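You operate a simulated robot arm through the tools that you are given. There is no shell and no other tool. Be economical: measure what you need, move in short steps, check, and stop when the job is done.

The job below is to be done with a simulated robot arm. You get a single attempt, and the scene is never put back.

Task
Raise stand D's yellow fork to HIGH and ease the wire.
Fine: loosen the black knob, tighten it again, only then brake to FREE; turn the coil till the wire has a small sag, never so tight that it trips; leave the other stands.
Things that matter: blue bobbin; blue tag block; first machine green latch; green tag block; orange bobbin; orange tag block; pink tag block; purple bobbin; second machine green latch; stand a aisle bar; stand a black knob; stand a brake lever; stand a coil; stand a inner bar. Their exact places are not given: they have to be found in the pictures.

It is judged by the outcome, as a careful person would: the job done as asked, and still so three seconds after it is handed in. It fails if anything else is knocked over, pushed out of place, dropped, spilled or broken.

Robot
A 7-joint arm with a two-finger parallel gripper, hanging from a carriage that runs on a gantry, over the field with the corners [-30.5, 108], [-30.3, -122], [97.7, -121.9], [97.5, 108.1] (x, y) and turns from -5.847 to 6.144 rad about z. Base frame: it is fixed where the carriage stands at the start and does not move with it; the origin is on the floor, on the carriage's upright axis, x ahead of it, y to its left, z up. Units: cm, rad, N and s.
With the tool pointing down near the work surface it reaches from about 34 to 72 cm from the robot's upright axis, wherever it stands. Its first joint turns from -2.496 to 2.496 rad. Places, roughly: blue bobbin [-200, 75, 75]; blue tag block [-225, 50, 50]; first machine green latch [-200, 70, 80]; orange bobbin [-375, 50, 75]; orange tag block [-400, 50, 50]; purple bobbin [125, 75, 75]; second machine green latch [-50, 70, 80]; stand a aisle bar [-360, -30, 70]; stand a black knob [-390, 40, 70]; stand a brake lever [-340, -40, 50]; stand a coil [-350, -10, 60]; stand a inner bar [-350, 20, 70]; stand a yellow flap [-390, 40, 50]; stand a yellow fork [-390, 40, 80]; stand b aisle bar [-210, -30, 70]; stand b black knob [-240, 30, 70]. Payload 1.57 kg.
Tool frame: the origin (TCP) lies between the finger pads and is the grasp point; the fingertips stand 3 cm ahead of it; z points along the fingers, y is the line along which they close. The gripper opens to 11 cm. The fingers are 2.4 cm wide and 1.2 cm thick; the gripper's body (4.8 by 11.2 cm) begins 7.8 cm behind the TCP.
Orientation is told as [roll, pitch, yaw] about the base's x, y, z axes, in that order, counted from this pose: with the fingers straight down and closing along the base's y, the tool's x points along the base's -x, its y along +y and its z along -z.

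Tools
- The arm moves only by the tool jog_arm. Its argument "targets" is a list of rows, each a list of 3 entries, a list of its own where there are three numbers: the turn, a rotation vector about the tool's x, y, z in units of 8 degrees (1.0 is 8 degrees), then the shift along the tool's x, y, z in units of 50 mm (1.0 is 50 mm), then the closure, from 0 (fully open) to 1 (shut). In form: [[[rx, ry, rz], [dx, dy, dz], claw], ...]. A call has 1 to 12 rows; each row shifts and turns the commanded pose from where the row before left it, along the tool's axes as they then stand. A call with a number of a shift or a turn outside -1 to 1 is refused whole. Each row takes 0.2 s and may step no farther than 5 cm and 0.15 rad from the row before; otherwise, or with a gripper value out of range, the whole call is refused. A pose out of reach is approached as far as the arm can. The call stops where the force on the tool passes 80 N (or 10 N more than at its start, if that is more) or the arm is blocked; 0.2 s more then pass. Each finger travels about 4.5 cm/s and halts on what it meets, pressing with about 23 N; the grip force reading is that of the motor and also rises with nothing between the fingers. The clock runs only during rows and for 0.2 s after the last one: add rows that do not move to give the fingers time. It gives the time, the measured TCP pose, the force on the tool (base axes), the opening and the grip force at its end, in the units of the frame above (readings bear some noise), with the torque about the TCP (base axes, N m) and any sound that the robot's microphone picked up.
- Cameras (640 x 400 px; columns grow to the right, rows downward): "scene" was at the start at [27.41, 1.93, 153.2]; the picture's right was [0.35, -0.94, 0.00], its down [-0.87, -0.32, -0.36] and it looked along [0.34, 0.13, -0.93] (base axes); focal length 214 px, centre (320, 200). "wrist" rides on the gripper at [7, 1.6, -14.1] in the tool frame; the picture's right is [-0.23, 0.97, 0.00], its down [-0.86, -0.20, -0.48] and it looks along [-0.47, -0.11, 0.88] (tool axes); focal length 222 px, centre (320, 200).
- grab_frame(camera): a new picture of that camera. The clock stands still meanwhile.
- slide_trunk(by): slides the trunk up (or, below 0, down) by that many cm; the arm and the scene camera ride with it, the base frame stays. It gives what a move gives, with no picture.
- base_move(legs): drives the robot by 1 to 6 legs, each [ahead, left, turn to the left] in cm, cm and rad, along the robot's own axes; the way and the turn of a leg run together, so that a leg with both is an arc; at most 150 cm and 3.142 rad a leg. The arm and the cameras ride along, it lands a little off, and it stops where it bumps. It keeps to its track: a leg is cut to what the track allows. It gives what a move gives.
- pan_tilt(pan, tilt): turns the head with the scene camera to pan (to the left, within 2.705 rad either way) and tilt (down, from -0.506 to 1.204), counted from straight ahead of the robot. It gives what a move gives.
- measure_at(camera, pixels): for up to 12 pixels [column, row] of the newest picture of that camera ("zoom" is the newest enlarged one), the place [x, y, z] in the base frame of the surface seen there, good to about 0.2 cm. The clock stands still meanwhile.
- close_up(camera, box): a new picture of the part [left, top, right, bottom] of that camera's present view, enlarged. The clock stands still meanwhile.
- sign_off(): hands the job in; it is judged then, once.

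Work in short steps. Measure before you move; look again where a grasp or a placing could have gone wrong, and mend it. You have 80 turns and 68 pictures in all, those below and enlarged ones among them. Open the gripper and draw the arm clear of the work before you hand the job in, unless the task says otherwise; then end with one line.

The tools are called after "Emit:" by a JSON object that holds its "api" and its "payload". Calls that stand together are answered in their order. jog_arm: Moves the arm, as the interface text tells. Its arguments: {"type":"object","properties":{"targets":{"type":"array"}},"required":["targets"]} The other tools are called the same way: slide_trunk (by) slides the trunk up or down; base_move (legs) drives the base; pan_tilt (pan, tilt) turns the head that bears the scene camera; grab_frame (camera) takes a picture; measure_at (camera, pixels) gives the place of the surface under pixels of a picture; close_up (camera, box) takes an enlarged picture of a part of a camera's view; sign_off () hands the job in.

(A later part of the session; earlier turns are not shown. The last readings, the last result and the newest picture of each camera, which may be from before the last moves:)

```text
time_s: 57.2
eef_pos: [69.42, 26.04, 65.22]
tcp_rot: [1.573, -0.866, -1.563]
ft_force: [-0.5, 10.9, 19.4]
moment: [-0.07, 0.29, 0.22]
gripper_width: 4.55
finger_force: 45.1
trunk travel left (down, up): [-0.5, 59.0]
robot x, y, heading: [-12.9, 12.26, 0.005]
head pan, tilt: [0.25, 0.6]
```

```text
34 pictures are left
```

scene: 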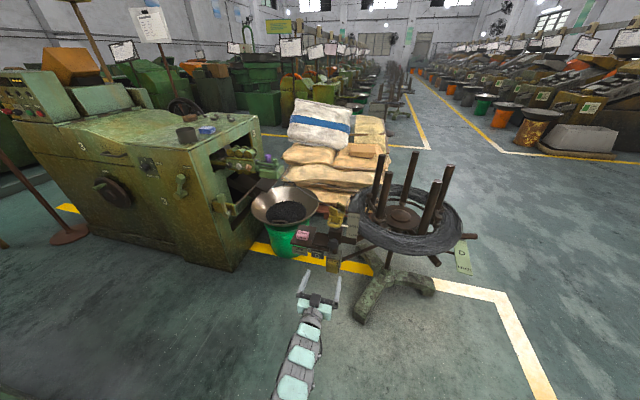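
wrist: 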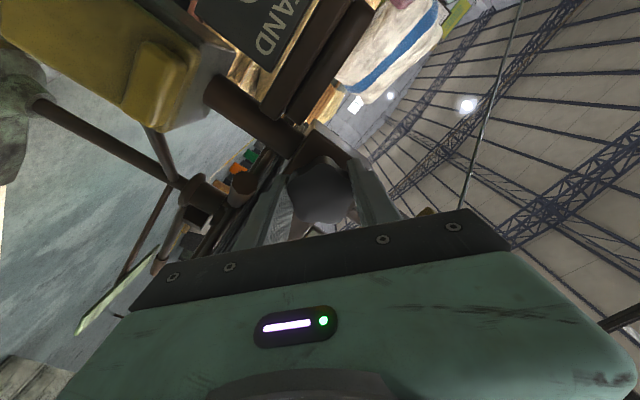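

Back at the original angle; I test 16° further for the tight stop.

Emit:
{"api": "jog_arm", "payload": {"targets": [[[0, 0, 1], [0, 0, 0], 0.85], [[0, 0, 1], [0, 0, 0], 0.85], [[0, 0, 0], [0, 0, 0], 0.85]]}}

Emit:
{"api": "close_up", "payload": {"camera": "wrist", "box": [220, 100, 420, 240]}}

```text
time_s: 58.0
eef_pos: [69.42, 26.18, 65.26]
tcp_rot: [1.574, -0.589, -1.564]
ft_force: [-1.5, 15.2, 19.2]
moment: [-1.52, -0.14, -0.15]
gripper_width: 4.57
finger_force: 45.0
trunk travel left (down, up): [-0.5, 59.0]
robot x, y, heading: [-13.02, 11.82, 0.011]
head pan, tilt: [0.25, 0.6]
```

```text
2.86 times, centred on (320, 170) of wrist
```

zoom: 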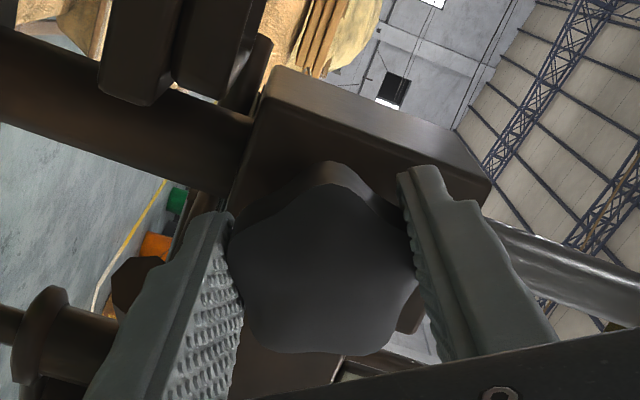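

Torque −1.5 N·m: the knob is at its tight stop. I release, retreat and inspect.

Emit:
{"api": "jog_arm", "payload": {"targets": [[[0, 0, 0], [0, 0, 0], 0.6], [[0, 0, 0], [0, 0, 0], 0.4], [[0, 0, 0], [0, 0, 0], 0.4], [[0, 0, 0], [0, 0, -0.6], 0.4], [[0, 0, 0], [0, 0, -0.6], 0.4], [[0, 0, 0], [0, 0, -0.6], 0.4], [[0, 0, 0], [0, 0, 0], 0.4]]}}

Emit:
{"api": "base_move", "payload": {"legs": [[-16, 0, 0]]}}

Emit:
{"api": "close_up", "payload": {"camera": "scene", "box": [275, 160, 395, 250]}}

```text
time_s: 59.6
eef_pos: [60.26, 25.57, 65.21]
tcp_rot: [1.573, -0.592, -1.566]
ft_force: [0.8, 0.3, 0.0]
moment: [0.0, -0.01, -0.02]
gripper_width: 6.63
finger_force: 0.0
trunk travel left (down, up): [-0.5, 59.0]
robot x, y, heading: [-12.94, 11.95, 0.006]
head pan, tilt: [0.25, 0.6]
```

```text
time_s: 61.0
eef_pos: [44.48, 25.46, 65.14]
tcp_rot: [1.569, -0.593, -1.564]
ft_force: [-0.5, -0.4, 1.1]
moment: [0.02, 0.0, 0.01]
gripper_width: 6.59
finger_force: 0.0
trunk travel left (down, up): [-0.5, 59.0]
robot x, y, heading: [-28.87, 11.55, 0.006]
head pan, tilt: [0.25, 0.6]
```

```text
4.44 times, centred on (335, 205) of scene
```

zoom: 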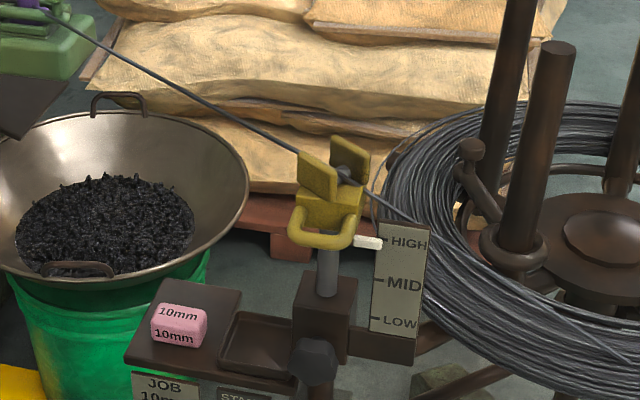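

Fork at HIGH, knob tight. Now I turn the tool back to pointing down and raise the trunk.

Emit:
{"api": "jog_arm", "payload": {"targets": [[[0, 0, -1], [0, 0, 0], 0.6], [[0, 0, -1], [0, 0, 0], 0.6], [[0, 0, -1], [0, 0, 0], 0.8], [[0, 0, -1], [0, 0, 0], 0.9], [[0, 0, -1], [0, 0, 0], 1], [[0, 0, -1], [0, 0, 0], 1], [[0, 0, -1], [0, 0, 0], 1], [[0, 0, 0], [0, 0, 0], 1]]}}

Emit:
{"api": "slide_trunk", "payload": {"by": 22}}

Emit:
{"api": "jog_arm", "payload": {"targets": [[[0, 1, 0], [0, 0, 0], 1], [[0, 1, 0], [0, 0, 0], 1], [[0, 1, 0], [0, 0, 0], 1], [[0, 1, 0], [0, 0, 0], 1], [[0, 1, 0], [0, 0, 0], 1], [[0, 1, 0], [0, 0, 0], 1], [[0, 1, 0], [0, 0, 0], 1], [[0, 1, 0], [0, 0, 0], 1], [[0, 1, 0], [0, 0, 0], 1], [[0, 1, 0], [0, 0, 0], 1], [[0, 1, 0], [0, 0, 0], 1], [[0, 0.25, 0], [0, 0, 0], 1]]}}

```text
time_s: 62.8
eef_pos: [44.51, 25.43, 65.02]
tcp_rot: [-1.034, -1.568, 1.04]
ft_force: [-0.4, -0.7, -0.6]
moment: [0.02, 0.01, 0.0]
gripper_width: 0.01
finger_force: 21.6
trunk travel left (down, up): [-0.5, 59.0]
robot x, y, heading: [-28.51, 12.14, 0.01]
head pan, tilt: [0.25, 0.6]
```

```text
time_s: 65.1
eef_pos: [44.34, 25.43, 87.14]
tcp_rot: [0.124, -1.572, -0.119]
ft_force: [0.5, 0.3, -0.3]
moment: [-0.02, -0.02, -0.01]
gripper_width: 0.0
finger_force: 21.2
trunk travel left (down, up): [-22.5, 37.0]
robot x, y, heading: [-28.42, 11.53, 0.004]
head pan, tilt: [0.25, 0.6]
```

```text
time_s: 67.7
eef_pos: [44.61, 25.38, 87.13]
tcp_rot: [0.001, 0.0, 0.004]
ft_force: [0.0, -0.1, 0.0]
moment: [0.0, 0.0, -0.03]
gripper_width: 0.0
finger_force: 21.9
trunk travel left (down, up): [-22.5, 37.0]
robot x, y, heading: [-28.49, 12.03, 0.003]
head pan, tilt: [0.25, 0.6]
```

Tool is down and closed. I drive to the brake lever: right 70, then ahead 71.

Emit:
{"api": "base_move", "payload": {"legs": [[0, -70, 0], [70, 0, 0]]}}

Emit:
{"api": "pan_tilt", "payload": {"pan": 0.6, "tilt": 1.0}}

Emit:
{"api": "grab_frame", "payload": {"camera": "wrist"}}

Emit:
{"api": "grab_frame", "payload": {"camera": "scene"}}

```text
time_s: 75.0
eef_pos: [115.45, -45.77, 87.02]
tcp_rot: [-0.001, 0.0, -0.014]
ft_force: [-0.7, 0.3, 0.8]
moment: [0.01, -0.01, 0.0]
gripper_width: 0.02
finger_force: 21.1
trunk travel left (down, up): [-22.5, 37.0]
robot x, y, heading: [42.02, -58.0, -0.017]
head pan, tilt: [0.25, 0.6]
```

```text
time_s: 75.9
eef_pos: [115.49, -45.76, 87.19]
tcp_rot: [-0.001, 0.001, -0.015]
ft_force: [0.4, -0.4, 0.2]
moment: [0.0, -0.02, 0.02]
gripper_width: 0.0
finger_force: 21.2
trunk travel left (down, up): [-22.5, 37.0]
robot x, y, heading: [41.85, -57.96, -0.017]
head pan, tilt: [0.6, 1.0]
```

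```text
31 pictures are left
```

wrist: 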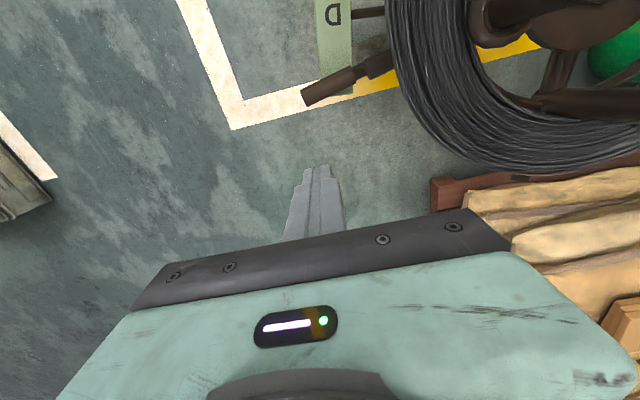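

```text
30 pictures are left
```

scene: 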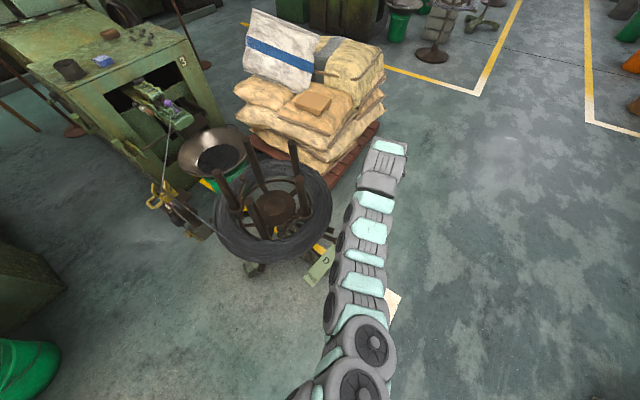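

Wrist shows the handle from (307,95) to (390,62). Measure it.

Emit:
{"api": "measure_at", "payload": {"camera": "wrist", "pixels": [[307, 95], [320, 88], [340, 78], [355, 72], [378, 66], [335, 15], [335, 60], [352, 50], [320, 40], [322, 100], [350, 83]]}}

Emit:
{"api": "close_up", "payload": {"camera": "wrist", "box": [260, 0, 420, 120]}}

```text
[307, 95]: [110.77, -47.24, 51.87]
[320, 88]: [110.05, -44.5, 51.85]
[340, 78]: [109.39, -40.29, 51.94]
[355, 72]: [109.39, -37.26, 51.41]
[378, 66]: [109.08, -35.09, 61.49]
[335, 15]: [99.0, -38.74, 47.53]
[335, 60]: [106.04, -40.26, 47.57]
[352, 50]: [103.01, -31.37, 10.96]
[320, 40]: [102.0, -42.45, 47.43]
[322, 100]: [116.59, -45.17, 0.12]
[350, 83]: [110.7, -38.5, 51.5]
```

```text
3.33 times, centred on (340, 60) of wrist
```

zoom: 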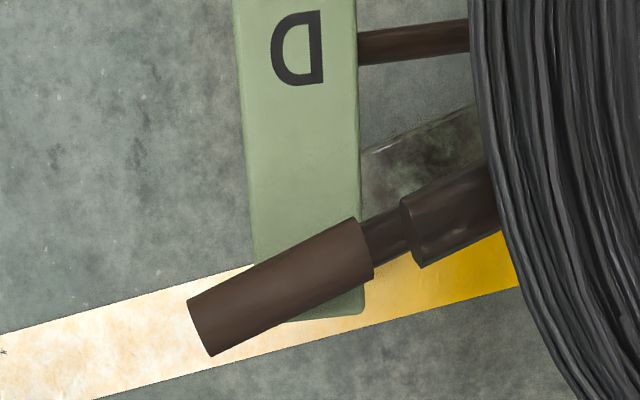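

Handle runs y −37…−47.5, x≈110, top z 51.9. I shift base ahead 7 with arm drawn back, then descend at x≈115, y≈-45 to z 52 (tips z 49, above the tag at 47.5).

Emit:
{"api": "base_move", "payload": {"legs": [[7, 0, 0]]}}

Emit:
{"api": "jog_arm", "payload": {"targets": [[[0, 0, 0], [0.7, 0, 0], 1], [[0, 0, 0], [0.7, 0, 0], 1], [[0, 0, 0], [0, 0, 0.9], 1], [[0, 0, 0], [0, 0, 0.9], 1], [[0, 0, 0], [0, 0, 0.9], 1], [[0, 0, 0], [0, 0, 0.9], 1], [[0, 0, 0], [0, 0, 0.9], 1], [[0, 0, 0], [0, 0, 0], 1]]}}

Emit:
{"api": "grab_frame", "payload": {"camera": "wrist"}}

```text
time_s: 76.9
eef_pos: [122.32, -45.89, 87.05]
tcp_rot: [-0.001, 0.0, -0.013]
ft_force: [0.1, 0.9, -0.4]
moment: [-0.02, 0.06, 0.03]
gripper_width: 0.02
finger_force: 21.6
trunk travel left (down, up): [-22.5, 37.0]
robot x, y, heading: [48.94, -58.26, -0.016]
head pan, tilt: [0.6, 1.0]
```

```text
time_s: 78.7
eef_pos: [116.06, -45.52, 63.74]
tcp_rot: [0.0, 0.0, -0.014]
ft_force: [0.0, 0.2, 0.6]
moment: [-0.03, -0.01, 0.02]
gripper_width: 0.01
finger_force: 21.1
out of reach, approached as far as the arm can: row 2
trunk travel left (down, up): [-22.5, 37.0]
robot x, y, heading: [49.07, -58.22, -0.013]
head pan, tilt: [0.6, 1.0]
```

```text
28 pictures are left
```

wrist: 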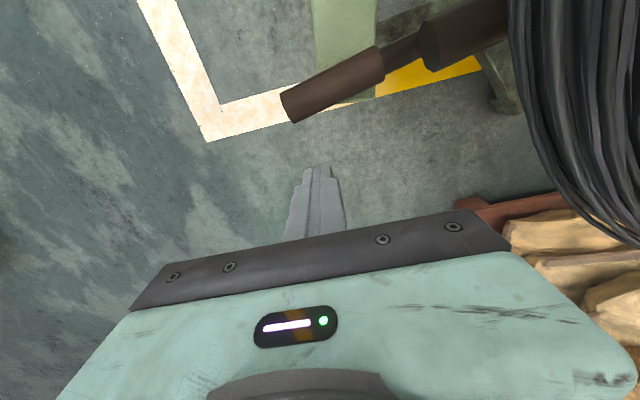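

z is 63.7. I descend 11.7 cm more.

Emit:
{"api": "jog_arm", "payload": {"targets": [[[0, 0, 0], [0, 0, 0.8], 1], [[0, 0, 0], [0, 0, 0.8], 1], [[0, 0, 0], [0, 0, 0.74], 1], [[0, 0, 0], [0, 0, 0], 1]]}}

Emit:
{"api": "close_up", "payload": {"camera": "scene", "box": [250, 190, 410, 300]}}

```text
time_s: 79.7
eef_pos: [115.15, -45.49, 56.25]
tcp_rot: [-0.001, -0.001, -0.015]
ft_force: [-0.1, -1.1, 0.2]
moment: [-0.01, -0.01, 0.01]
gripper_width: 0.0
finger_force: 21.3
out of reach, approached as far as the arm can: row 2, 3
trunk travel left (down, up): [-22.5, 37.0]
robot x, y, heading: [48.82, -58.0, -0.011]
head pan, tilt: [0.6, 1.0]
```

```text
3.64 times, centred on (330, 245) of scene
```

zoom: 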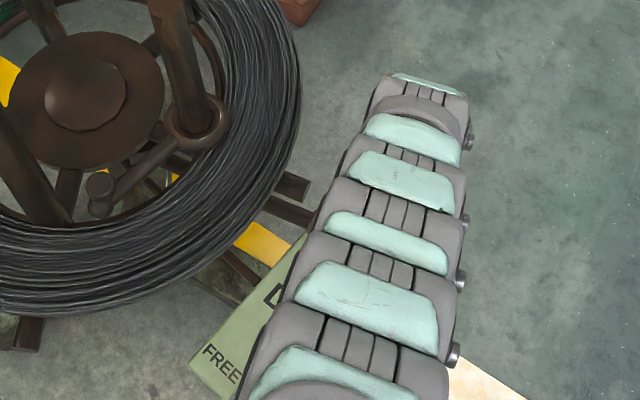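

Reach runs out; I lower the trunk 4.3 cm instead.

Emit:
{"api": "slide_trunk", "payload": {"by": -4.3}}

Emit:
{"api": "grab_frame", "payload": {"camera": "wrist"}}

```text
time_s: 80.5
eef_pos: [115.21, -45.61, 52.12]
tcp_rot: [0.0, 0.0, -0.012]
ft_force: [-0.6, 0.2, 0.7]
moment: [0.0, 0.04, 0.0]
gripper_width: 0.0
finger_force: 21.4
trunk travel left (down, up): [-18.2, 41.3]
robot x, y, heading: [48.67, -57.98, -0.013]
head pan, tilt: [0.6, 1.0]
```

```text
26 pictures are left
```

wrist: 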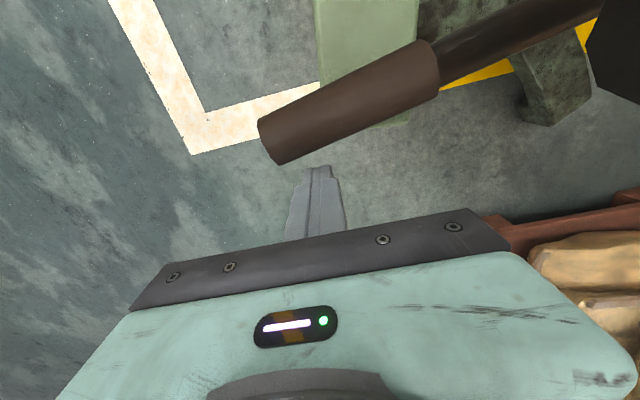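

Fingertips sit beside the handle. I push toward −x in 2 cm steps.

Emit:
{"api": "jog_arm", "payload": {"targets": [[[0, 0, 0], [0.4, 0, 0], 1], [[0, 0, 0], [0.4, 0.02, 0], 1], [[0, 0, 0], [0.4, 0.02, 0], 1], [[0, 0, 0], [0.4, 0, 0], 1], [[0, 0, 0], [0.4, 0, 0], 1], [[0, 0, 0], [0, 0, 0], 1]]}}

Emit:
{"api": "grab_frame", "payload": {"camera": "wrist"}}

```text
time_s: 81.9
eef_pos: [104.95, -44.98, 51.95]
tcp_rot: [0.0, 0.0, -0.011]
ft_force: [0.4, 0.6, -0.4]
moment: [-0.01, -0.03, 0.01]
gripper_width: 0.0
finger_force: 21.4
trunk travel left (down, up): [-18.2, 41.3]
robot x, y, heading: [49.03, -58.29, -0.013]
head pan, tilt: [0.6, 1.0]
```

```text
25 pictures are left
```

wrist: 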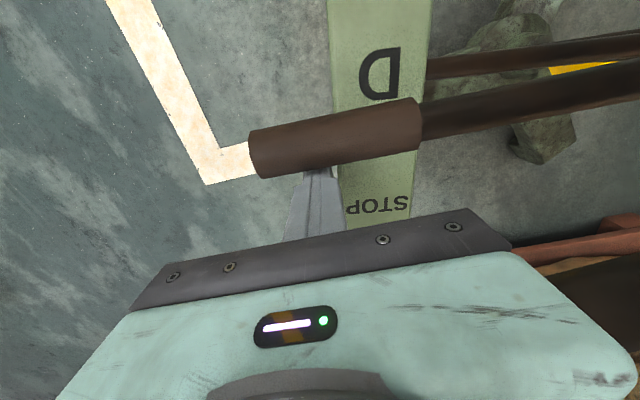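

The lever swings easily and has left STOP. Continue 10 cm toward FREE.

Emit:
{"api": "jog_arm", "payload": {"targets": [[[0, 0, 0], [0.4, 0, 0], 1], [[0, 0, 0], [0.4, 0.02, 0], 1], [[0, 0, 0], [0.4, 0.06, 0], 1], [[0, 0, 0], [0.4, 0.06, 0], 1], [[0, 0, 0], [0.4, 0.06, 0], 1], [[0, 0, 0], [0, 0, 0], 1]]}}

Emit:
{"api": "grab_frame", "payload": {"camera": "wrist"}}

```text
time_s: 83.3
eef_pos: [95.33, -43.95, 51.71]
tcp_rot: [-0.001, 0.001, -0.014]
ft_force: [0.0, -1.0, -0.1]
moment: [-0.03, 0.03, -0.04]
gripper_width: 0.0
finger_force: 20.9
out of reach, approached as far as the arm can: row 5
trunk travel left (down, up): [-18.2, 41.3]
robot x, y, heading: [48.82, -58.32, -0.014]
head pan, tilt: [0.6, 1.0]
```

```text
24 pictures are left
```

wrist: 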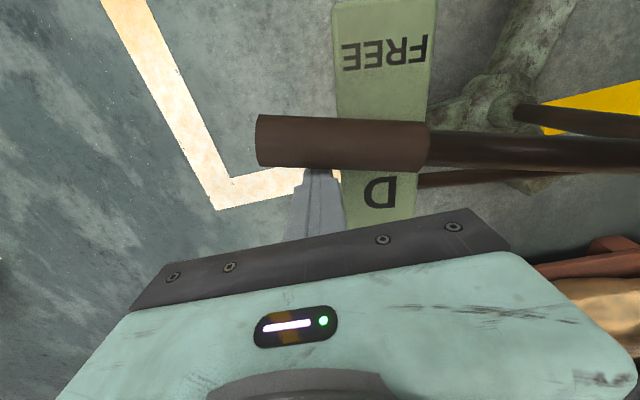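

Lever is past D; arm near its inner reach. I measure the FREE text and continue the push by driving back 5 cm.

Emit:
{"api": "measure_at", "payload": {"camera": "wrist", "pixels": [[385, 52], [385, 190], [300, 140], [400, 145], [480, 145]]}}

Emit:
{"api": "base_move", "payload": {"legs": [[-4.5, 0, 0]]}}

Emit:
{"api": "grab_frame", "payload": {"camera": "wrist"}}

```text
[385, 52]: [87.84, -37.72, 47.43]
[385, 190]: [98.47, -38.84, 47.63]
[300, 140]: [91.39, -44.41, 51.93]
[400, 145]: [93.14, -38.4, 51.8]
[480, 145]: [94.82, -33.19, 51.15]
```

```text
time_s: 84.2
eef_pos: [90.85, -43.93, 51.7]
tcp_rot: [0.001, 0.002, -0.014]
ft_force: [0.4, -0.4, -0.7]
moment: [0.0, -0.03, 0.02]
gripper_width: 0.0
finger_force: 21.3
trunk travel left (down, up): [-18.2, 41.3]
robot x, y, heading: [44.41, -58.06, -0.015]
head pan, tilt: [0.6, 1.0]
```

```text
23 pictures are left
```

wrist: 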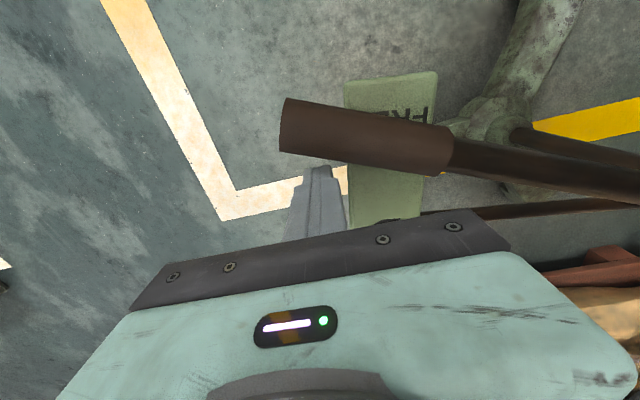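

Nearly over FREE; I push 1.5 cm more, watching for the end stop.

Emit:
{"api": "base_move", "payload": {"legs": [[-1.7, 0, 0]]}}

Emit:
{"api": "grab_frame", "payload": {"camera": "wrist"}}

Emit:
{"api": "measure_at", "payload": {"camera": "wrist", "pixels": [[310, 130], [350, 135], [430, 145], [550, 170]]}}

```text
time_s: 85.0
eef_pos: [89.07, -43.89, 51.8]
tcp_rot: [-0.001, 0.001, -0.016]
ft_force: [0.9, -1.0, 0.4]
moment: [-0.01, -0.01, -0.01]
gripper_width: 0.01
finger_force: 21.3
trunk travel left (down, up): [-18.2, 41.3]
robot x, y, heading: [42.88, -57.95, -0.014]
head pan, tilt: [0.6, 1.0]
```

```text
22 pictures are left
```

wrist: 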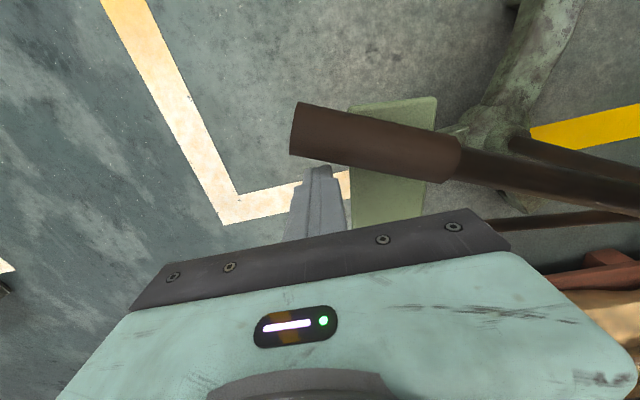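

```text
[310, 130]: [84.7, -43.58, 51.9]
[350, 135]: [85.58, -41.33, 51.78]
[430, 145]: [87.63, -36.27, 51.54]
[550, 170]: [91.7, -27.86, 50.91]
```

The lever hides the FREE text (x≈86.7 there). I back off and raise, then look at the wire.

Emit:
{"api": "jog_arm", "payload": {"targets": [[[0, 0, 0], [-0.4, -0.2, 0], 1], [[0, 0, 0], [0, -0.6, -0.4], 1], [[0, 0, 0], [0, -0.4, -0.8], 1], [[0, 0, 0], [0, 0, -0.9], 1], [[0, 0, 0], [0, 0, -0.9], 1], [[0, 0, 0], [0, 0, -0.9], 1], [[0, 0, 0], [0, 0, -0.9], 1], [[0, 0, 0], [0, 0, -0.9], 1], [[0, 0, 0], [0, 0, -0.9], 1], [[0, 0, 0], [0, 0, 0], 1]]}}

Emit:
{"api": "base_move", "payload": {"legs": [[-40, -25, 0]]}}

Emit:
{"api": "pan_tilt", "payload": {"pan": 0.9, "tilt": 0.7}}

Emit:
{"api": "grab_frame", "payload": {"camera": "scene"}}

```text
time_s: 87.2
eef_pos: [105.36, -47.3, 70.34]
tcp_rot: [-0.002, 0.004, -0.013]
ft_force: [0.3, 0.6, 0.4]
moment: [0.01, 0.0, 0.01]
gripper_width: 0.0
finger_force: 21.4
out of reach, approached as far as the arm can: row 2, 3, 4, 5, 6, 7, 8, 9
trunk travel left (down, up): [-18.2, 41.3]
robot x, y, heading: [42.77, -58.16, -0.012]
head pan, tilt: [0.6, 1.0]
```

```text
time_s: 90.0
eef_pos: [64.81, -71.75, 70.53]
tcp_rot: [-0.002, 0.003, -0.009]
ft_force: [-0.6, 0.5, 0.2]
moment: [0.04, -0.01, 0.0]
gripper_width: 0.04
finger_force: 21.1
trunk travel left (down, up): [-18.2, 41.3]
robot x, y, heading: [2.33, -82.32, -0.016]
head pan, tilt: [0.6, 1.0]
```

```text
time_s: 90.8
eef_pos: [64.77, -71.78, 70.4]
tcp_rot: [-0.002, 0.005, -0.012]
ft_force: [0.6, -0.3, 0.3]
moment: [0.03, -0.01, -0.01]
gripper_width: 0.0
finger_force: 21.4
trunk travel left (down, up): [-18.2, 41.3]
robot x, y, heading: [1.9, -82.59, -0.009]
head pan, tilt: [0.901, 0.7]
```

```text
21 pictures are left
```

scene: 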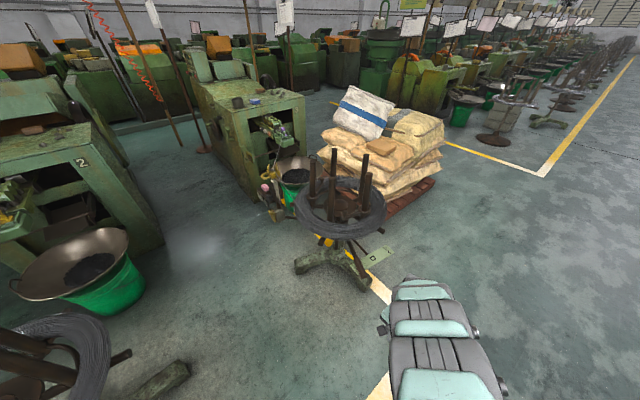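

Zoom on the stand to check lever and wire.

Emit:
{"api": "close_up", "payload": {"camera": "scene", "box": [240, 140, 420, 290]}}

Emit:
{"api": "close_up", "payload": {"camera": "scene", "box": [245, 120, 335, 230]}}

```text
2.67 times, centred on (330, 215) of scene
```

zoom: 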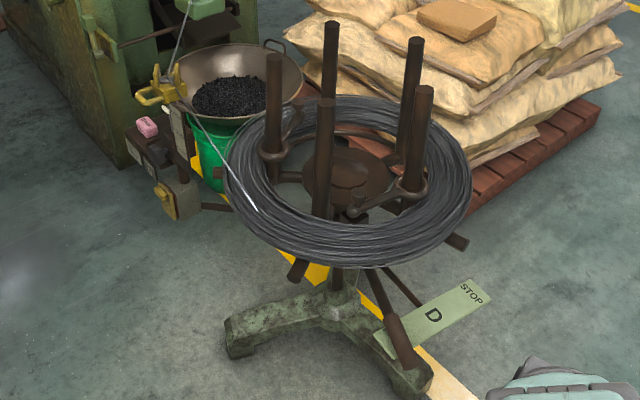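

```text
3.64 times, centred on (290, 175) of scene
```

zoom: 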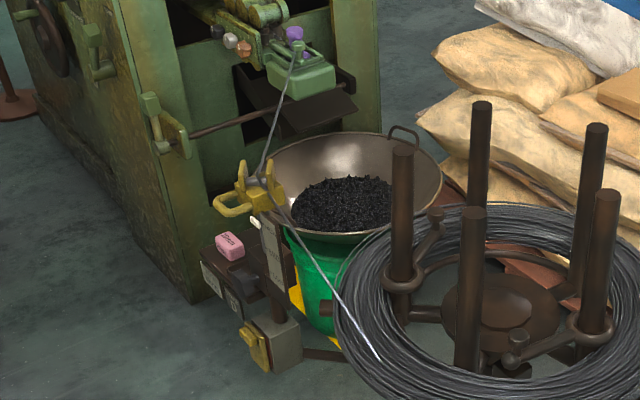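

Lever is at FREE; wire is taut from fork to the coil's −x side, so paying out means turning the coil clockwise (from above): aisle-side post toward −x. Measure the posts.

Emit:
{"api": "measure_at", "payload": {"camera": "zoom", "pixels": [[472, 212], [470, 300], [606, 195], [602, 260], [596, 128], [402, 150], [482, 105], [490, 310], [375, 350], [325, 275], [290, 215], [265, 190]]}}

```text
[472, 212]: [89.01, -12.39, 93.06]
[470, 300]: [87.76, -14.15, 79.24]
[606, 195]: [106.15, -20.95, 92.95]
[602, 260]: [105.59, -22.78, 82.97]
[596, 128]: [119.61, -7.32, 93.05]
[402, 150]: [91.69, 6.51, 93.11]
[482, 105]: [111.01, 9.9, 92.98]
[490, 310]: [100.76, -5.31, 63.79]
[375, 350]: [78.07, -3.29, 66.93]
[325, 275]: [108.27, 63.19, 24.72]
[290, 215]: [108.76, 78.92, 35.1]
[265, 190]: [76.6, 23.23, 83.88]
```

Posts: P1(89,−12), P2(106,−21), P3(120,−7), P4(111,10), P5(92,6.5); centre (103.5,−5). I raise the trunk and place the closed fingers on the +x side of the aisle post P2.

Emit:
{"api": "slide_trunk", "payload": {"by": 30}}

Emit:
{"api": "base_move", "payload": {"legs": [[47, 0, 0], [0, 49, 0]]}}

Emit:
{"api": "grab_frame", "payload": {"camera": "wrist"}}

```text
time_s: 93.8
eef_pos: [64.78, -71.77, 100.49]
tcp_rot: [-0.003, 0.003, -0.012]
ft_force: [0.2, 0.9, -0.4]
moment: [-0.02, 0.03, 0.01]
gripper_width: 0.01
finger_force: 21.7
trunk travel left (down, up): [-48.2, 11.3]
robot x, y, heading: [2.18, -82.69, -0.012]
head pan, tilt: [0.901, 0.7]
```

```text
time_s: 99.2
eef_pos: [113.45, -22.72, 100.33]
tcp_rot: [-0.001, 0.002, -0.004]
ft_force: [1.5, 0.7, -0.2]
moment: [0.0, 0.03, 0.03]
gripper_width: 0.01
finger_force: 21.4
trunk travel left (down, up): [-48.2, 11.3]
robot x, y, heading: [51.18, -33.94, -0.008]
head pan, tilt: [0.901, 0.7]
```

```text
18 pictures are left
```

wrist: 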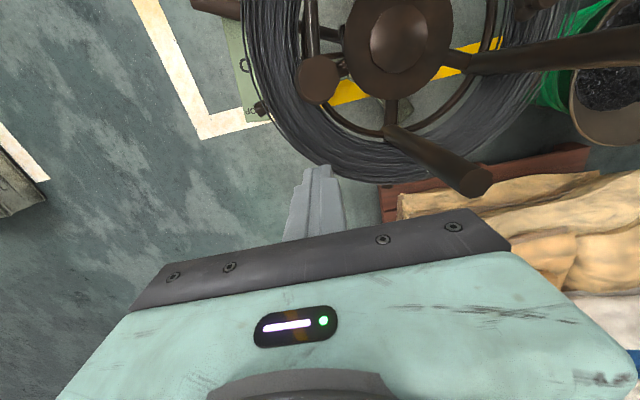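

P2's top is at (320,80), right ahead. I lower the trunk 15 cm, and set y to −21.5.

Emit:
{"api": "slide_trunk", "payload": {"by": -15}}

Emit:
{"api": "jog_arm", "payload": {"targets": [[[0, 0, 0], [0.3, 0.24, 0], 1], [[0, 0, 0], [0.3, 0, 0], 1], [[0, 0, 0], [0.2, 0, 0], 1], [[0, 0, 0], [0, 0, 0], 1]]}}

Emit:
{"api": "pan_tilt", "payload": {"pan": 1.2, "tilt": 0.9}}

Emit:
{"api": "grab_frame", "payload": {"camera": "scene"}}

Emit:
{"api": "grab_frame", "payload": {"camera": "wrist"}}

```text
time_s: 101.0
eef_pos: [113.37, -22.63, 85.46]
tcp_rot: [0.001, 0.004, -0.006]
ft_force: [0.4, -1.0, -0.8]
moment: [-0.02, -0.05, 0.01]
gripper_width: 0.0
finger_force: 21.8
trunk travel left (down, up): [-33.2, 26.3]
robot x, y, heading: [51.15, -33.91, -0.006]
head pan, tilt: [0.901, 0.7]
```

```text
time_s: 102.0
eef_pos: [111.93, -20.96, 84.4]
tcp_rot: [-0.002, 0.007, -0.005]
ft_force: [-1.1, 0.5, -0.1]
moment: [0.0, 0.0, -0.02]
gripper_width: 0.0
finger_force: 21.2
out of reach, approached as far as the arm can: row 1, 2, 3
trunk travel left (down, up): [-33.2, 26.3]
robot x, y, heading: [51.09, -33.81, -0.006]
head pan, tilt: [0.901, 0.7]
```

```text
time_s: 102.8
eef_pos: [111.94, -20.98, 84.37]
tcp_rot: [-0.002, 0.008, -0.008]
ft_force: [0.5, 1.1, 0.2]
moment: [0.0, 0.02, -0.01]
gripper_width: 0.01
finger_force: 21.2
trunk travel left (down, up): [-33.2, 26.3]
robot x, y, heading: [51.29, -33.39, -0.005]
head pan, tilt: [1.201, 0.901]
```

```text
17 pictures are left
```

scene: 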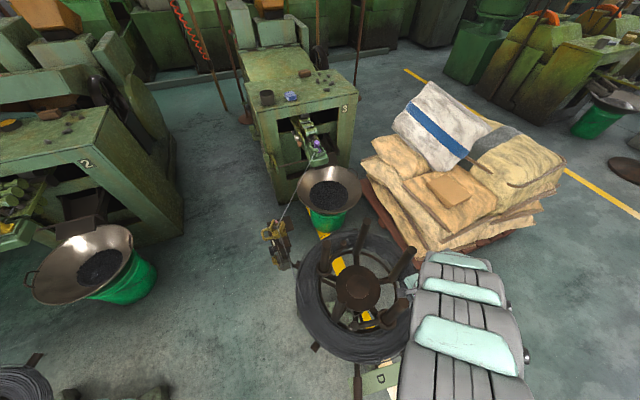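

```text
16 pictures are left
```

wrist: 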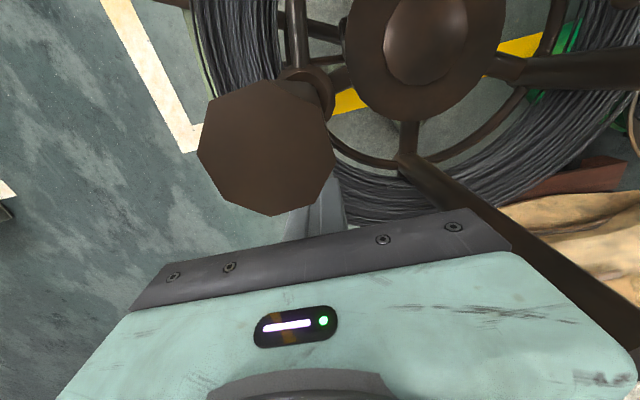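

Wrist camera is near the post top, so I raise the trunk 3 cm; baseline zoom on the wire before pushing.

Emit:
{"api": "slide_trunk", "payload": {"by": 3}}

Emit:
{"api": "base_move", "payload": {"legs": [[-2.2, 0, 0]]}}

Emit:
{"api": "close_up", "payload": {"camera": "scene", "box": [240, 180, 400, 290]}}

```text
time_s: 103.5
eef_pos: [111.85, -21.06, 87.35]
tcp_rot: [-0.001, 0.008, -0.008]
ft_force: [0.5, 1.4, -0.2]
moment: [0.0, -0.05, 0.01]
gripper_width: 0.0
finger_force: 21.1
trunk travel left (down, up): [-36.2, 23.3]
robot x, y, heading: [51.01, -33.45, -0.004]
head pan, tilt: [1.201, 0.901]
```

```text
time_s: 104.3
eef_pos: [109.7, -21.13, 87.47]
tcp_rot: [-0.002, 0.009, -0.006]
ft_force: [-0.4, -0.8, 0.5]
moment: [0.01, -0.01, 0.0]
gripper_width: 0.0
finger_force: 21.8
trunk travel left (down, up): [-36.2, 23.3]
robot x, y, heading: [48.86, -33.65, -0.006]
head pan, tilt: [1.201, 0.901]
```

```text
3.64 times, centred on (320, 235) of scene
```

zoom: 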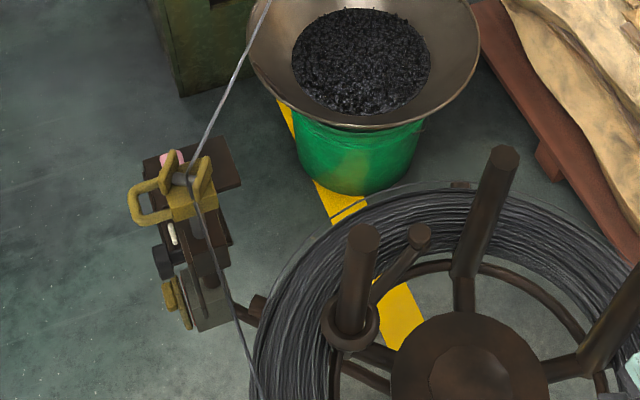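

Wire straight. I push with the base 1.4 cm (contact expected at x≈108.8).

Emit:
{"api": "base_move", "payload": {"legs": [[-1.4, 0, 0]]}}

Emit:
{"api": "close_up", "payload": {"camera": "scene", "box": [240, 180, 400, 290]}}

```text
time_s: 105.1
eef_pos: [108.33, -20.97, 87.36]
tcp_rot: [-0.001, 0.01, -0.007]
ft_force: [0.2, 0.8, -0.9]
moment: [-0.01, 0.03, -0.02]
gripper_width: 0.01
finger_force: 22.0
trunk travel left (down, up): [-36.2, 23.3]
robot x, y, heading: [47.44, -33.86, -0.009]
head pan, tilt: [1.201, 0.901]
```

```text
3.64 times, centred on (320, 235) of scene
```

zoom: 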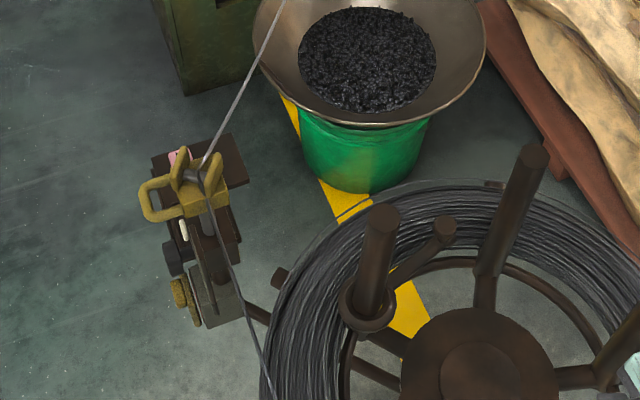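

Measure post tops to see whether the coil has turned.

Emit:
{"api": "measure_at", "payload": {"camera": "zoom", "pixels": [[383, 216], [533, 157], [195, 178], [225, 235], [245, 310], [265, 385], [262, 50], [230, 112], [470, 365]]}}

Emit:
{"api": "close_up", "payload": {"camera": "wrist", "box": [160, 40, 420, 250]}}

```text
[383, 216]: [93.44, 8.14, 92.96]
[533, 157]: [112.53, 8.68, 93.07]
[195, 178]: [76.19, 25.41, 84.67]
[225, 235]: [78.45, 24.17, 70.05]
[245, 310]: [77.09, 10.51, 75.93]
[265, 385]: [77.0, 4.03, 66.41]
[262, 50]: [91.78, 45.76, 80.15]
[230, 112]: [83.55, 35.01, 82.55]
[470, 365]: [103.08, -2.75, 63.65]
```

```text
1.90 times, centred on (290, 145) of wrist
```

zoom: 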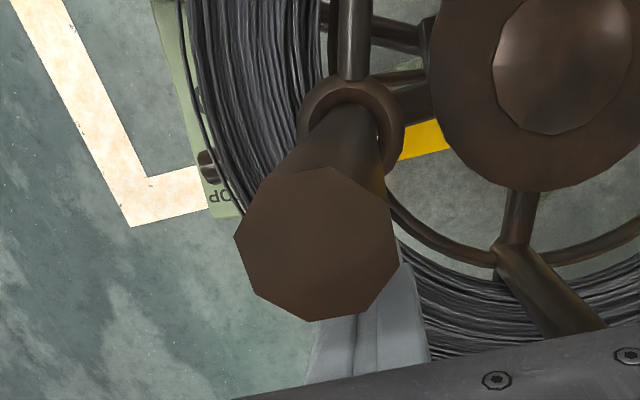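

The coil has turned a few degrees clockwise. I zoom on the wire span to judge sag.

Emit:
{"api": "close_up", "payload": {"camera": "scene", "box": [275, 215, 345, 300]}}

```text
4.71 times, centred on (310, 258) of scene
```

zoom: 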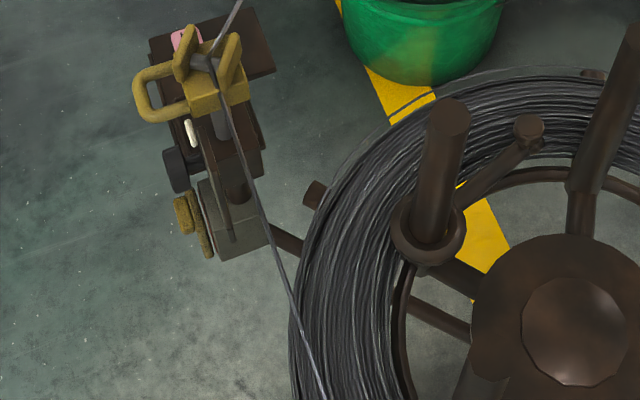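

Emit:
{"api": "measure_at", "payload": {"camera": "zoom", "pixels": [[220, 85], [232, 125], [245, 165], [258, 205], [268, 235], [280, 268], [290, 300], [302, 335], [312, 360], [322, 385]]}}

```text
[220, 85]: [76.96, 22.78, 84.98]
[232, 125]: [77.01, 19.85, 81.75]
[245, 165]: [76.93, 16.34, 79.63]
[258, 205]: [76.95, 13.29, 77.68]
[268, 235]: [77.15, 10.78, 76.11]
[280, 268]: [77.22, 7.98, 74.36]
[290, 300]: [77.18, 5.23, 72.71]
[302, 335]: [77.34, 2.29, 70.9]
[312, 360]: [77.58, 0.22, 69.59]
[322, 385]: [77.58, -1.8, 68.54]
```

The wire heights fall on a straight line: no sag yet. Push 1 cm more.

Emit:
{"api": "base_move", "payload": {"legs": [[-1.0, 0, 0]]}}

Emit:
{"api": "close_up", "payload": {"camera": "scene", "box": [275, 215, 345, 300]}}

```text
time_s: 105.8
eef_pos: [107.21, -20.98, 87.38]
tcp_rot: [-0.003, 0.007, -0.008]
ft_force: [1.9, 0.0, 0.9]
moment: [0.0, 0.06, 0.01]
gripper_width: 0.0
finger_force: 21.3
trunk travel left (down, up): [-36.2, 23.3]
robot x, y, heading: [46.64, -33.43, -0.004]
head pan, tilt: [1.201, 0.901]
```

```text
4.71 times, centred on (310, 258) of scene
```

zoom: 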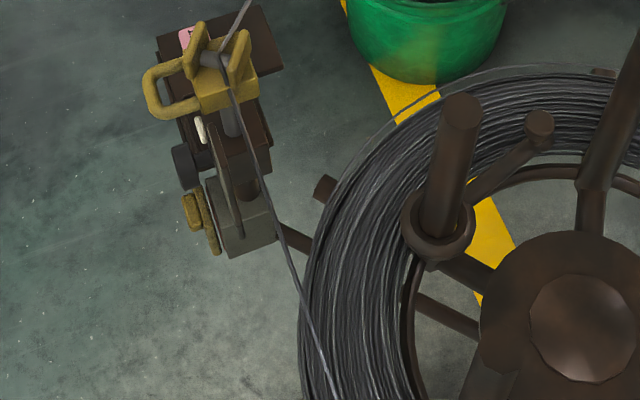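

Emit:
{"api": "measure_at", "payload": {"camera": "zoom", "pixels": [[228, 82], [243, 125], [256, 165], [270, 205], [280, 235], [291, 268], [301, 300], [314, 340], [325, 370], [461, 115]]}}

```text
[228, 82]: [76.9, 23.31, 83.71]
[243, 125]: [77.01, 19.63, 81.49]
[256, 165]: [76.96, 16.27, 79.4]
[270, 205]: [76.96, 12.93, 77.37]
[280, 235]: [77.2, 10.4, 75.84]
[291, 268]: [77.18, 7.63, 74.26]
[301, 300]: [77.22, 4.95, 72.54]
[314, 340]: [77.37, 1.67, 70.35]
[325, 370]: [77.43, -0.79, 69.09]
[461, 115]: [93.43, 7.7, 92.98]
```

Post P5 hasn't moved between steps, so contact is only just made (force 1.9 N). Push 1 cm more.

Emit:
{"api": "base_move", "payload": {"legs": [[-1.0, 0, 0]]}}

Emit:
{"api": "close_up", "payload": {"camera": "scene", "box": [275, 215, 345, 300]}}

```text
time_s: 106.6
eef_pos: [106.08, -20.81, 87.35]
tcp_rot: [-0.004, 0.011, -0.007]
ft_force: [0.0, 0.7, 0.6]
moment: [-0.02, 0.0, 0.0]
gripper_width: 0.01
finger_force: 21.3
trunk travel left (down, up): [-36.2, 23.3]
robot x, y, heading: [45.26, -33.56, -0.007]
head pan, tilt: [1.201, 0.901]
```

```text
4.71 times, centred on (310, 258) of scene
```

zoom: 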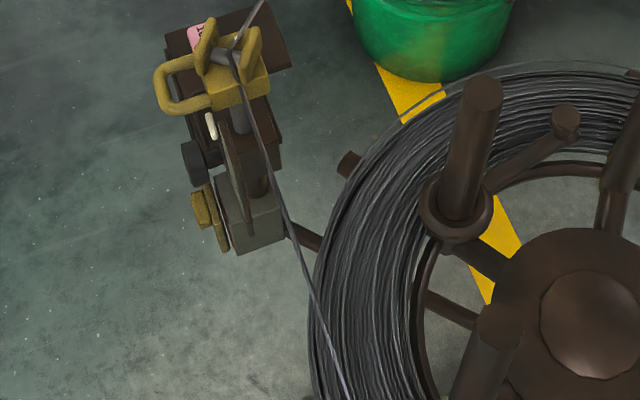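

Emit:
{"api": "measure_at", "payload": {"camera": "zoom", "pixels": [[240, 85], [254, 125], [266, 165], [279, 205], [289, 235], [301, 270], [313, 305], [326, 340], [337, 370], [483, 98], [255, 20]]}}

```text
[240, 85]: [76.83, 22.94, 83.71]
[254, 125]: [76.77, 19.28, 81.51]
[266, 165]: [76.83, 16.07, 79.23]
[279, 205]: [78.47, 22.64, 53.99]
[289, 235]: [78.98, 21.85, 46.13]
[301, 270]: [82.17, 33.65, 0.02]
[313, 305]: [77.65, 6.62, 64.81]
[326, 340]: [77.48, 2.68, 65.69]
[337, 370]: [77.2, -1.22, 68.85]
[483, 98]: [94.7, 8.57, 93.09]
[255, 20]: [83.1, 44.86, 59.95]
```

P5 moved ~1.3 cm; several pixels missed the wire, so it may have shifted. I zoom tighter.

Emit:
{"api": "close_up", "payload": {"camera": "scene", "box": [285, 225, 325, 300]}}

```text
5.33 times, centred on (305, 262) of scene
```

zoom: 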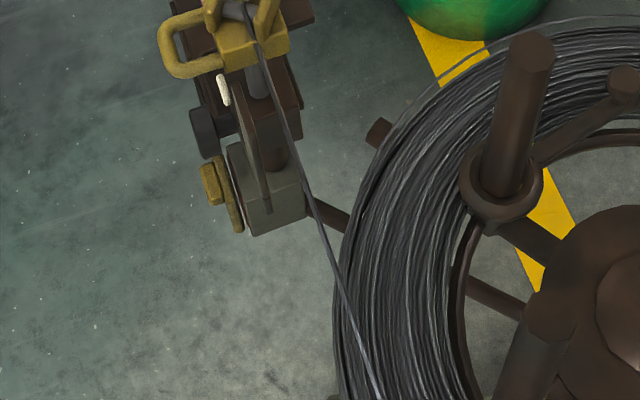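

Emit:
{"api": "measure_at", "payload": {"camera": "zoom", "pixels": [[258, 50], [272, 90], [287, 130], [300, 165], [309, 195], [321, 230], [330, 255], [340, 282], [351, 310], [362, 340], [374, 375]]}}

```text
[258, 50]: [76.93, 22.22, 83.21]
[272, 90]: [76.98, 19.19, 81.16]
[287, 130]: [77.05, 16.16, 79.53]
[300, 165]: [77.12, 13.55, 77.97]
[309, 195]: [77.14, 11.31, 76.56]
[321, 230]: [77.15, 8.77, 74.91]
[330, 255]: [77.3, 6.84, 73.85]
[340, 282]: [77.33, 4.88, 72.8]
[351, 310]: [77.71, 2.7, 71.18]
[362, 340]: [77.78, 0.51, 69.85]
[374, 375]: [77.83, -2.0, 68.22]
```

Still straight: raising the fork lengthened the path ~3 cm and I have paid out ~2 cm so far. Push 0.9 cm more.

Emit:
{"api": "base_move", "payload": {"legs": [[-0.9, 0, 0]]}}

Emit:
{"api": "close_up", "payload": {"camera": "scene", "box": [285, 225, 325, 300]}}

```text
time_s: 107.3
eef_pos: [105.09, -20.93, 87.33]
tcp_rot: [-0.003, 0.012, -0.003]
ft_force: [0.6, 0.1, 0.2]
moment: [-0.01, -0.01, 0.01]
gripper_width: 0.02
finger_force: 21.5
trunk travel left (down, up): [-36.2, 23.3]
robot x, y, heading: [44.5, -33.87, -0.011]
head pan, tilt: [1.201, 0.901]
```

```text
5.33 times, centred on (305, 262) of scene
```

zoom: 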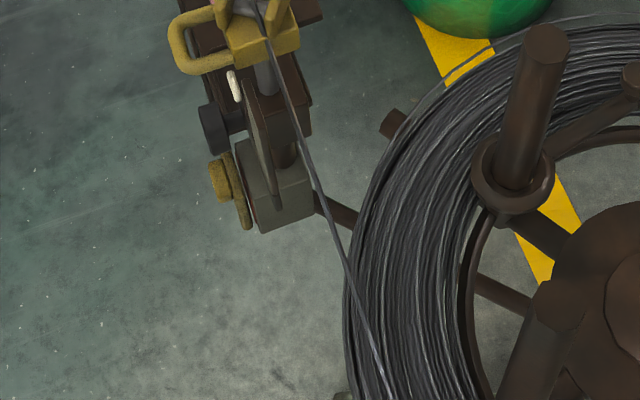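

Emit:
{"api": "measure_at", "payload": {"camera": "zoom", "pixels": [[266, 45], [281, 85], [296, 125], [308, 160], [318, 190], [328, 220], [340, 250], [351, 280], [362, 310], [375, 350], [383, 375], [548, 45]]}}

```text
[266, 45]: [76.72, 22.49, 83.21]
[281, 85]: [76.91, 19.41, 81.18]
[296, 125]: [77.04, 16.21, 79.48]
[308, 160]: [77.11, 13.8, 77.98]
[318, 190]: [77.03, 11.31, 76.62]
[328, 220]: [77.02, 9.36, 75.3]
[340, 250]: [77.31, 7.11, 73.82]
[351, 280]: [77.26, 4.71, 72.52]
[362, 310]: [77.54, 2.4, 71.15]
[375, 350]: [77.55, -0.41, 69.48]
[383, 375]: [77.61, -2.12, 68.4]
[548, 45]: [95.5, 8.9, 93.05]
```

Still straight. Push 1.2 cm more and view both spans.

Emit:
{"api": "base_move", "payload": {"legs": [[-1.2, 0, 0]]}}

Emit:
{"api": "close_up", "payload": {"camera": "scene", "box": [240, 145, 370, 295]}}

```text
time_s: 108.1
eef_pos: [103.8, -20.92, 87.24]
tcp_rot: [-0.004, 0.014, -0.004]
ft_force: [0.4, -0.1, 0.6]
moment: [0.04, 0.01, -0.01]
gripper_width: 0.03
finger_force: 21.2
trunk travel left (down, up): [-36.2, 23.3]
robot x, y, heading: [43.03, -33.98, -0.007]
head pan, tilt: [1.201, 0.901]
```

```text
2.67 times, centred on (305, 220) of scene
```

zoom: 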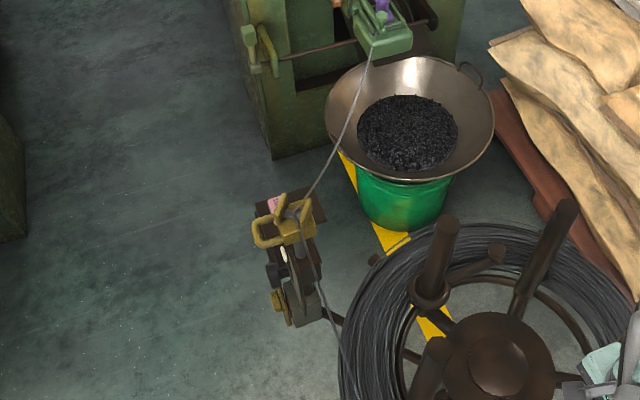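

Now the machine span bows visibly. Measure sag on both spans.

Emit:
{"api": "measure_at", "payload": {"camera": "zoom", "pixels": [[372, 50], [366, 72], [359, 98], [350, 122], [341, 145], [329, 166], [318, 183], [308, 197], [313, 268], [322, 300], [333, 330], [341, 350]]}}

Emit:
{"api": "close_up", "payload": {"camera": "scene", "box": [285, 150, 365, 230]}}

```text
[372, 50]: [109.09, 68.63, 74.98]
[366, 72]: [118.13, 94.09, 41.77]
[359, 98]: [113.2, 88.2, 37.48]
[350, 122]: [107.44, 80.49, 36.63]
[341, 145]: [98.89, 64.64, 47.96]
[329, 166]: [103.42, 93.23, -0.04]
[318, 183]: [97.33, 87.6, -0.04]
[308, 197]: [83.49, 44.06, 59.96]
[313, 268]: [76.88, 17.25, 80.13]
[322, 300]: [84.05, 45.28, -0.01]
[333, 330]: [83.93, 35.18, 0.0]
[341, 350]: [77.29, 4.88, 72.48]
```

```text
5.00 times, centred on (325, 190) of scene
```

zoom: 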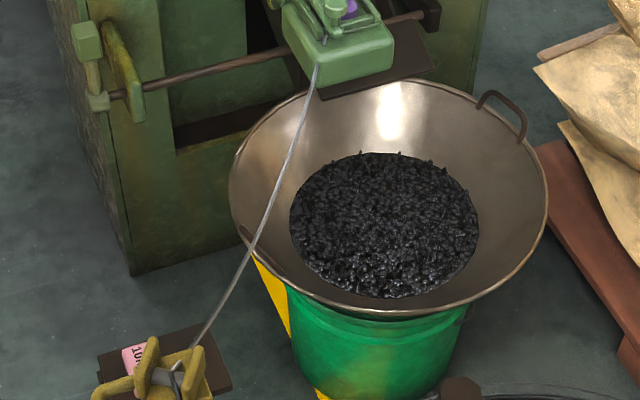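

Emit:
{"api": "measure_at", "payload": {"camera": "zoom", "pixels": [[316, 75], [306, 108], [295, 140], [283, 172], [273, 200], [259, 234], [246, 259], [230, 285], [215, 311], [203, 331]]}}

```text
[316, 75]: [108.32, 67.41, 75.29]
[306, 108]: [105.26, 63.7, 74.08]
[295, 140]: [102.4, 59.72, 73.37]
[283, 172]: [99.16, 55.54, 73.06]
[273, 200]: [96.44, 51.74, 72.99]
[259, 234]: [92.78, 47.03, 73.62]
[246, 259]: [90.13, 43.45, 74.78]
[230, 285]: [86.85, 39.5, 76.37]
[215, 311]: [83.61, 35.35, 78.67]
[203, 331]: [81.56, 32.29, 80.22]
```

Sag at mid-span is ≈6 cm: a bit much for "small". I hop over P2 and turn back about 0.7 cm at the post (≈1.1 cm of wire), for about 3 cm sag.

Emit:
{"api": "slide_trunk", "payload": {"by": 12}}

Emit:
{"api": "base_move", "payload": {"legs": [[-8, 0, 0]]}}

Emit:
{"api": "slide_trunk", "payload": {"by": -12}}

Emit:
{"api": "grab_frame", "payload": {"camera": "wrist"}}

```text
time_s: 109.6
eef_pos: [103.82, -20.85, 99.24]
tcp_rot: [-0.003, 0.014, -0.004]
ft_force: [-0.3, -0.6, -1.0]
moment: [-0.03, -0.01, 0.0]
gripper_width: 0.0
finger_force: 21.4
trunk travel left (down, up): [-48.2, 11.3]
robot x, y, heading: [43.56, -33.65, -0.01]
head pan, tilt: [1.201, 0.901]
```

```text
time_s: 110.6
eef_pos: [95.95, -20.79, 99.33]
tcp_rot: [-0.003, 0.013, -0.003]
ft_force: [0.7, 0.2, 0.0]
moment: [-0.02, 0.0, 0.03]
gripper_width: 0.01
finger_force: 21.1
trunk travel left (down, up): [-48.2, 11.3]
robot x, y, heading: [35.62, -33.28, -0.005]
head pan, tilt: [1.201, 0.901]
```

```text
time_s: 112.1
eef_pos: [95.88, -20.81, 87.28]
tcp_rot: [-0.004, 0.016, -0.003]
ft_force: [-0.5, -0.2, -0.8]
moment: [-0.01, 0.02, -0.02]
gripper_width: 0.0
finger_force: 21.3
trunk travel left (down, up): [-36.2, 23.3]
robot x, y, heading: [35.04, -33.56, -0.007]
head pan, tilt: [1.201, 0.901]
```

```text
5 pictures are left
```

wrist: 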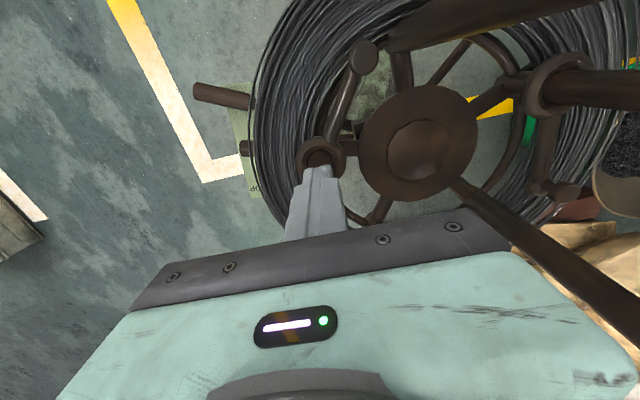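

P2's collar is visible at (320,155); measure for the post position.

Emit:
{"api": "measure_at", "payload": {"camera": "wrist", "pixels": [[302, 152], [338, 148], [320, 145], [366, 55], [580, 85]]}}

```text
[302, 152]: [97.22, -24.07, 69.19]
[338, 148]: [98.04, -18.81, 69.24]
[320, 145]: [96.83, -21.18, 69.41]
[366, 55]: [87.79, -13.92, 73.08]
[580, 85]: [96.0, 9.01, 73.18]
```

Post centre x≈100–101. I advance 1.8 cm toward +x and check the sag.

Emit:
{"api": "base_move", "payload": {"legs": [[1.8, 0, 0]]}}

Emit:
{"api": "close_up", "payload": {"camera": "scene", "box": [285, 140, 385, 240]}}

```text
time_s: 112.9
eef_pos: [97.75, -20.81, 87.33]
tcp_rot: [-0.001, 0.014, -0.006]
ft_force: [0.0, -1.1, 1.0]
moment: [-0.02, 0.02, -0.02]
gripper_width: 0.0
finger_force: 21.3
trunk travel left (down, up): [-36.2, 23.3]
robot x, y, heading: [37.07, -33.95, -0.009]
head pan, tilt: [1.201, 0.901]
```

```text
4.00 times, centred on (335, 190) of scene
```

zoom: 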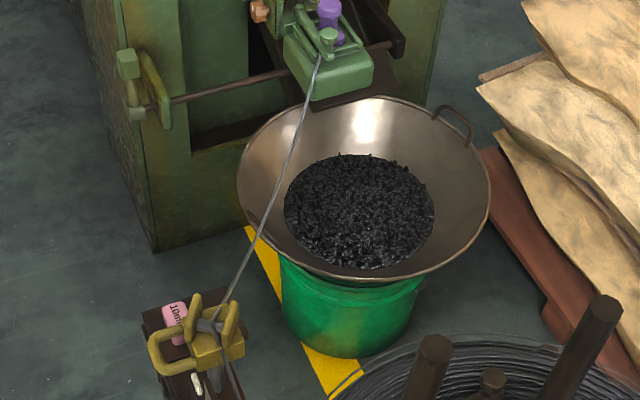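

Emit:
{"api": "measure_at", "payload": {"camera": "zoom", "pixels": [[317, 65], [309, 90], [300, 118], [289, 150], [278, 180], [270, 205], [259, 230], [248, 252], [237, 275], [226, 297], [433, 347]]}}

```text
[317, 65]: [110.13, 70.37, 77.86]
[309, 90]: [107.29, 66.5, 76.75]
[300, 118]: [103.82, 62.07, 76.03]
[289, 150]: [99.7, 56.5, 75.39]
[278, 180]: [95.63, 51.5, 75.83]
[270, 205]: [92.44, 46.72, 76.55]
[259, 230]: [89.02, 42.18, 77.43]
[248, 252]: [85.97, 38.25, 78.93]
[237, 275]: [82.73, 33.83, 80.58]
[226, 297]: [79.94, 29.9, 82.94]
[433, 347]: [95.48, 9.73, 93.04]
```

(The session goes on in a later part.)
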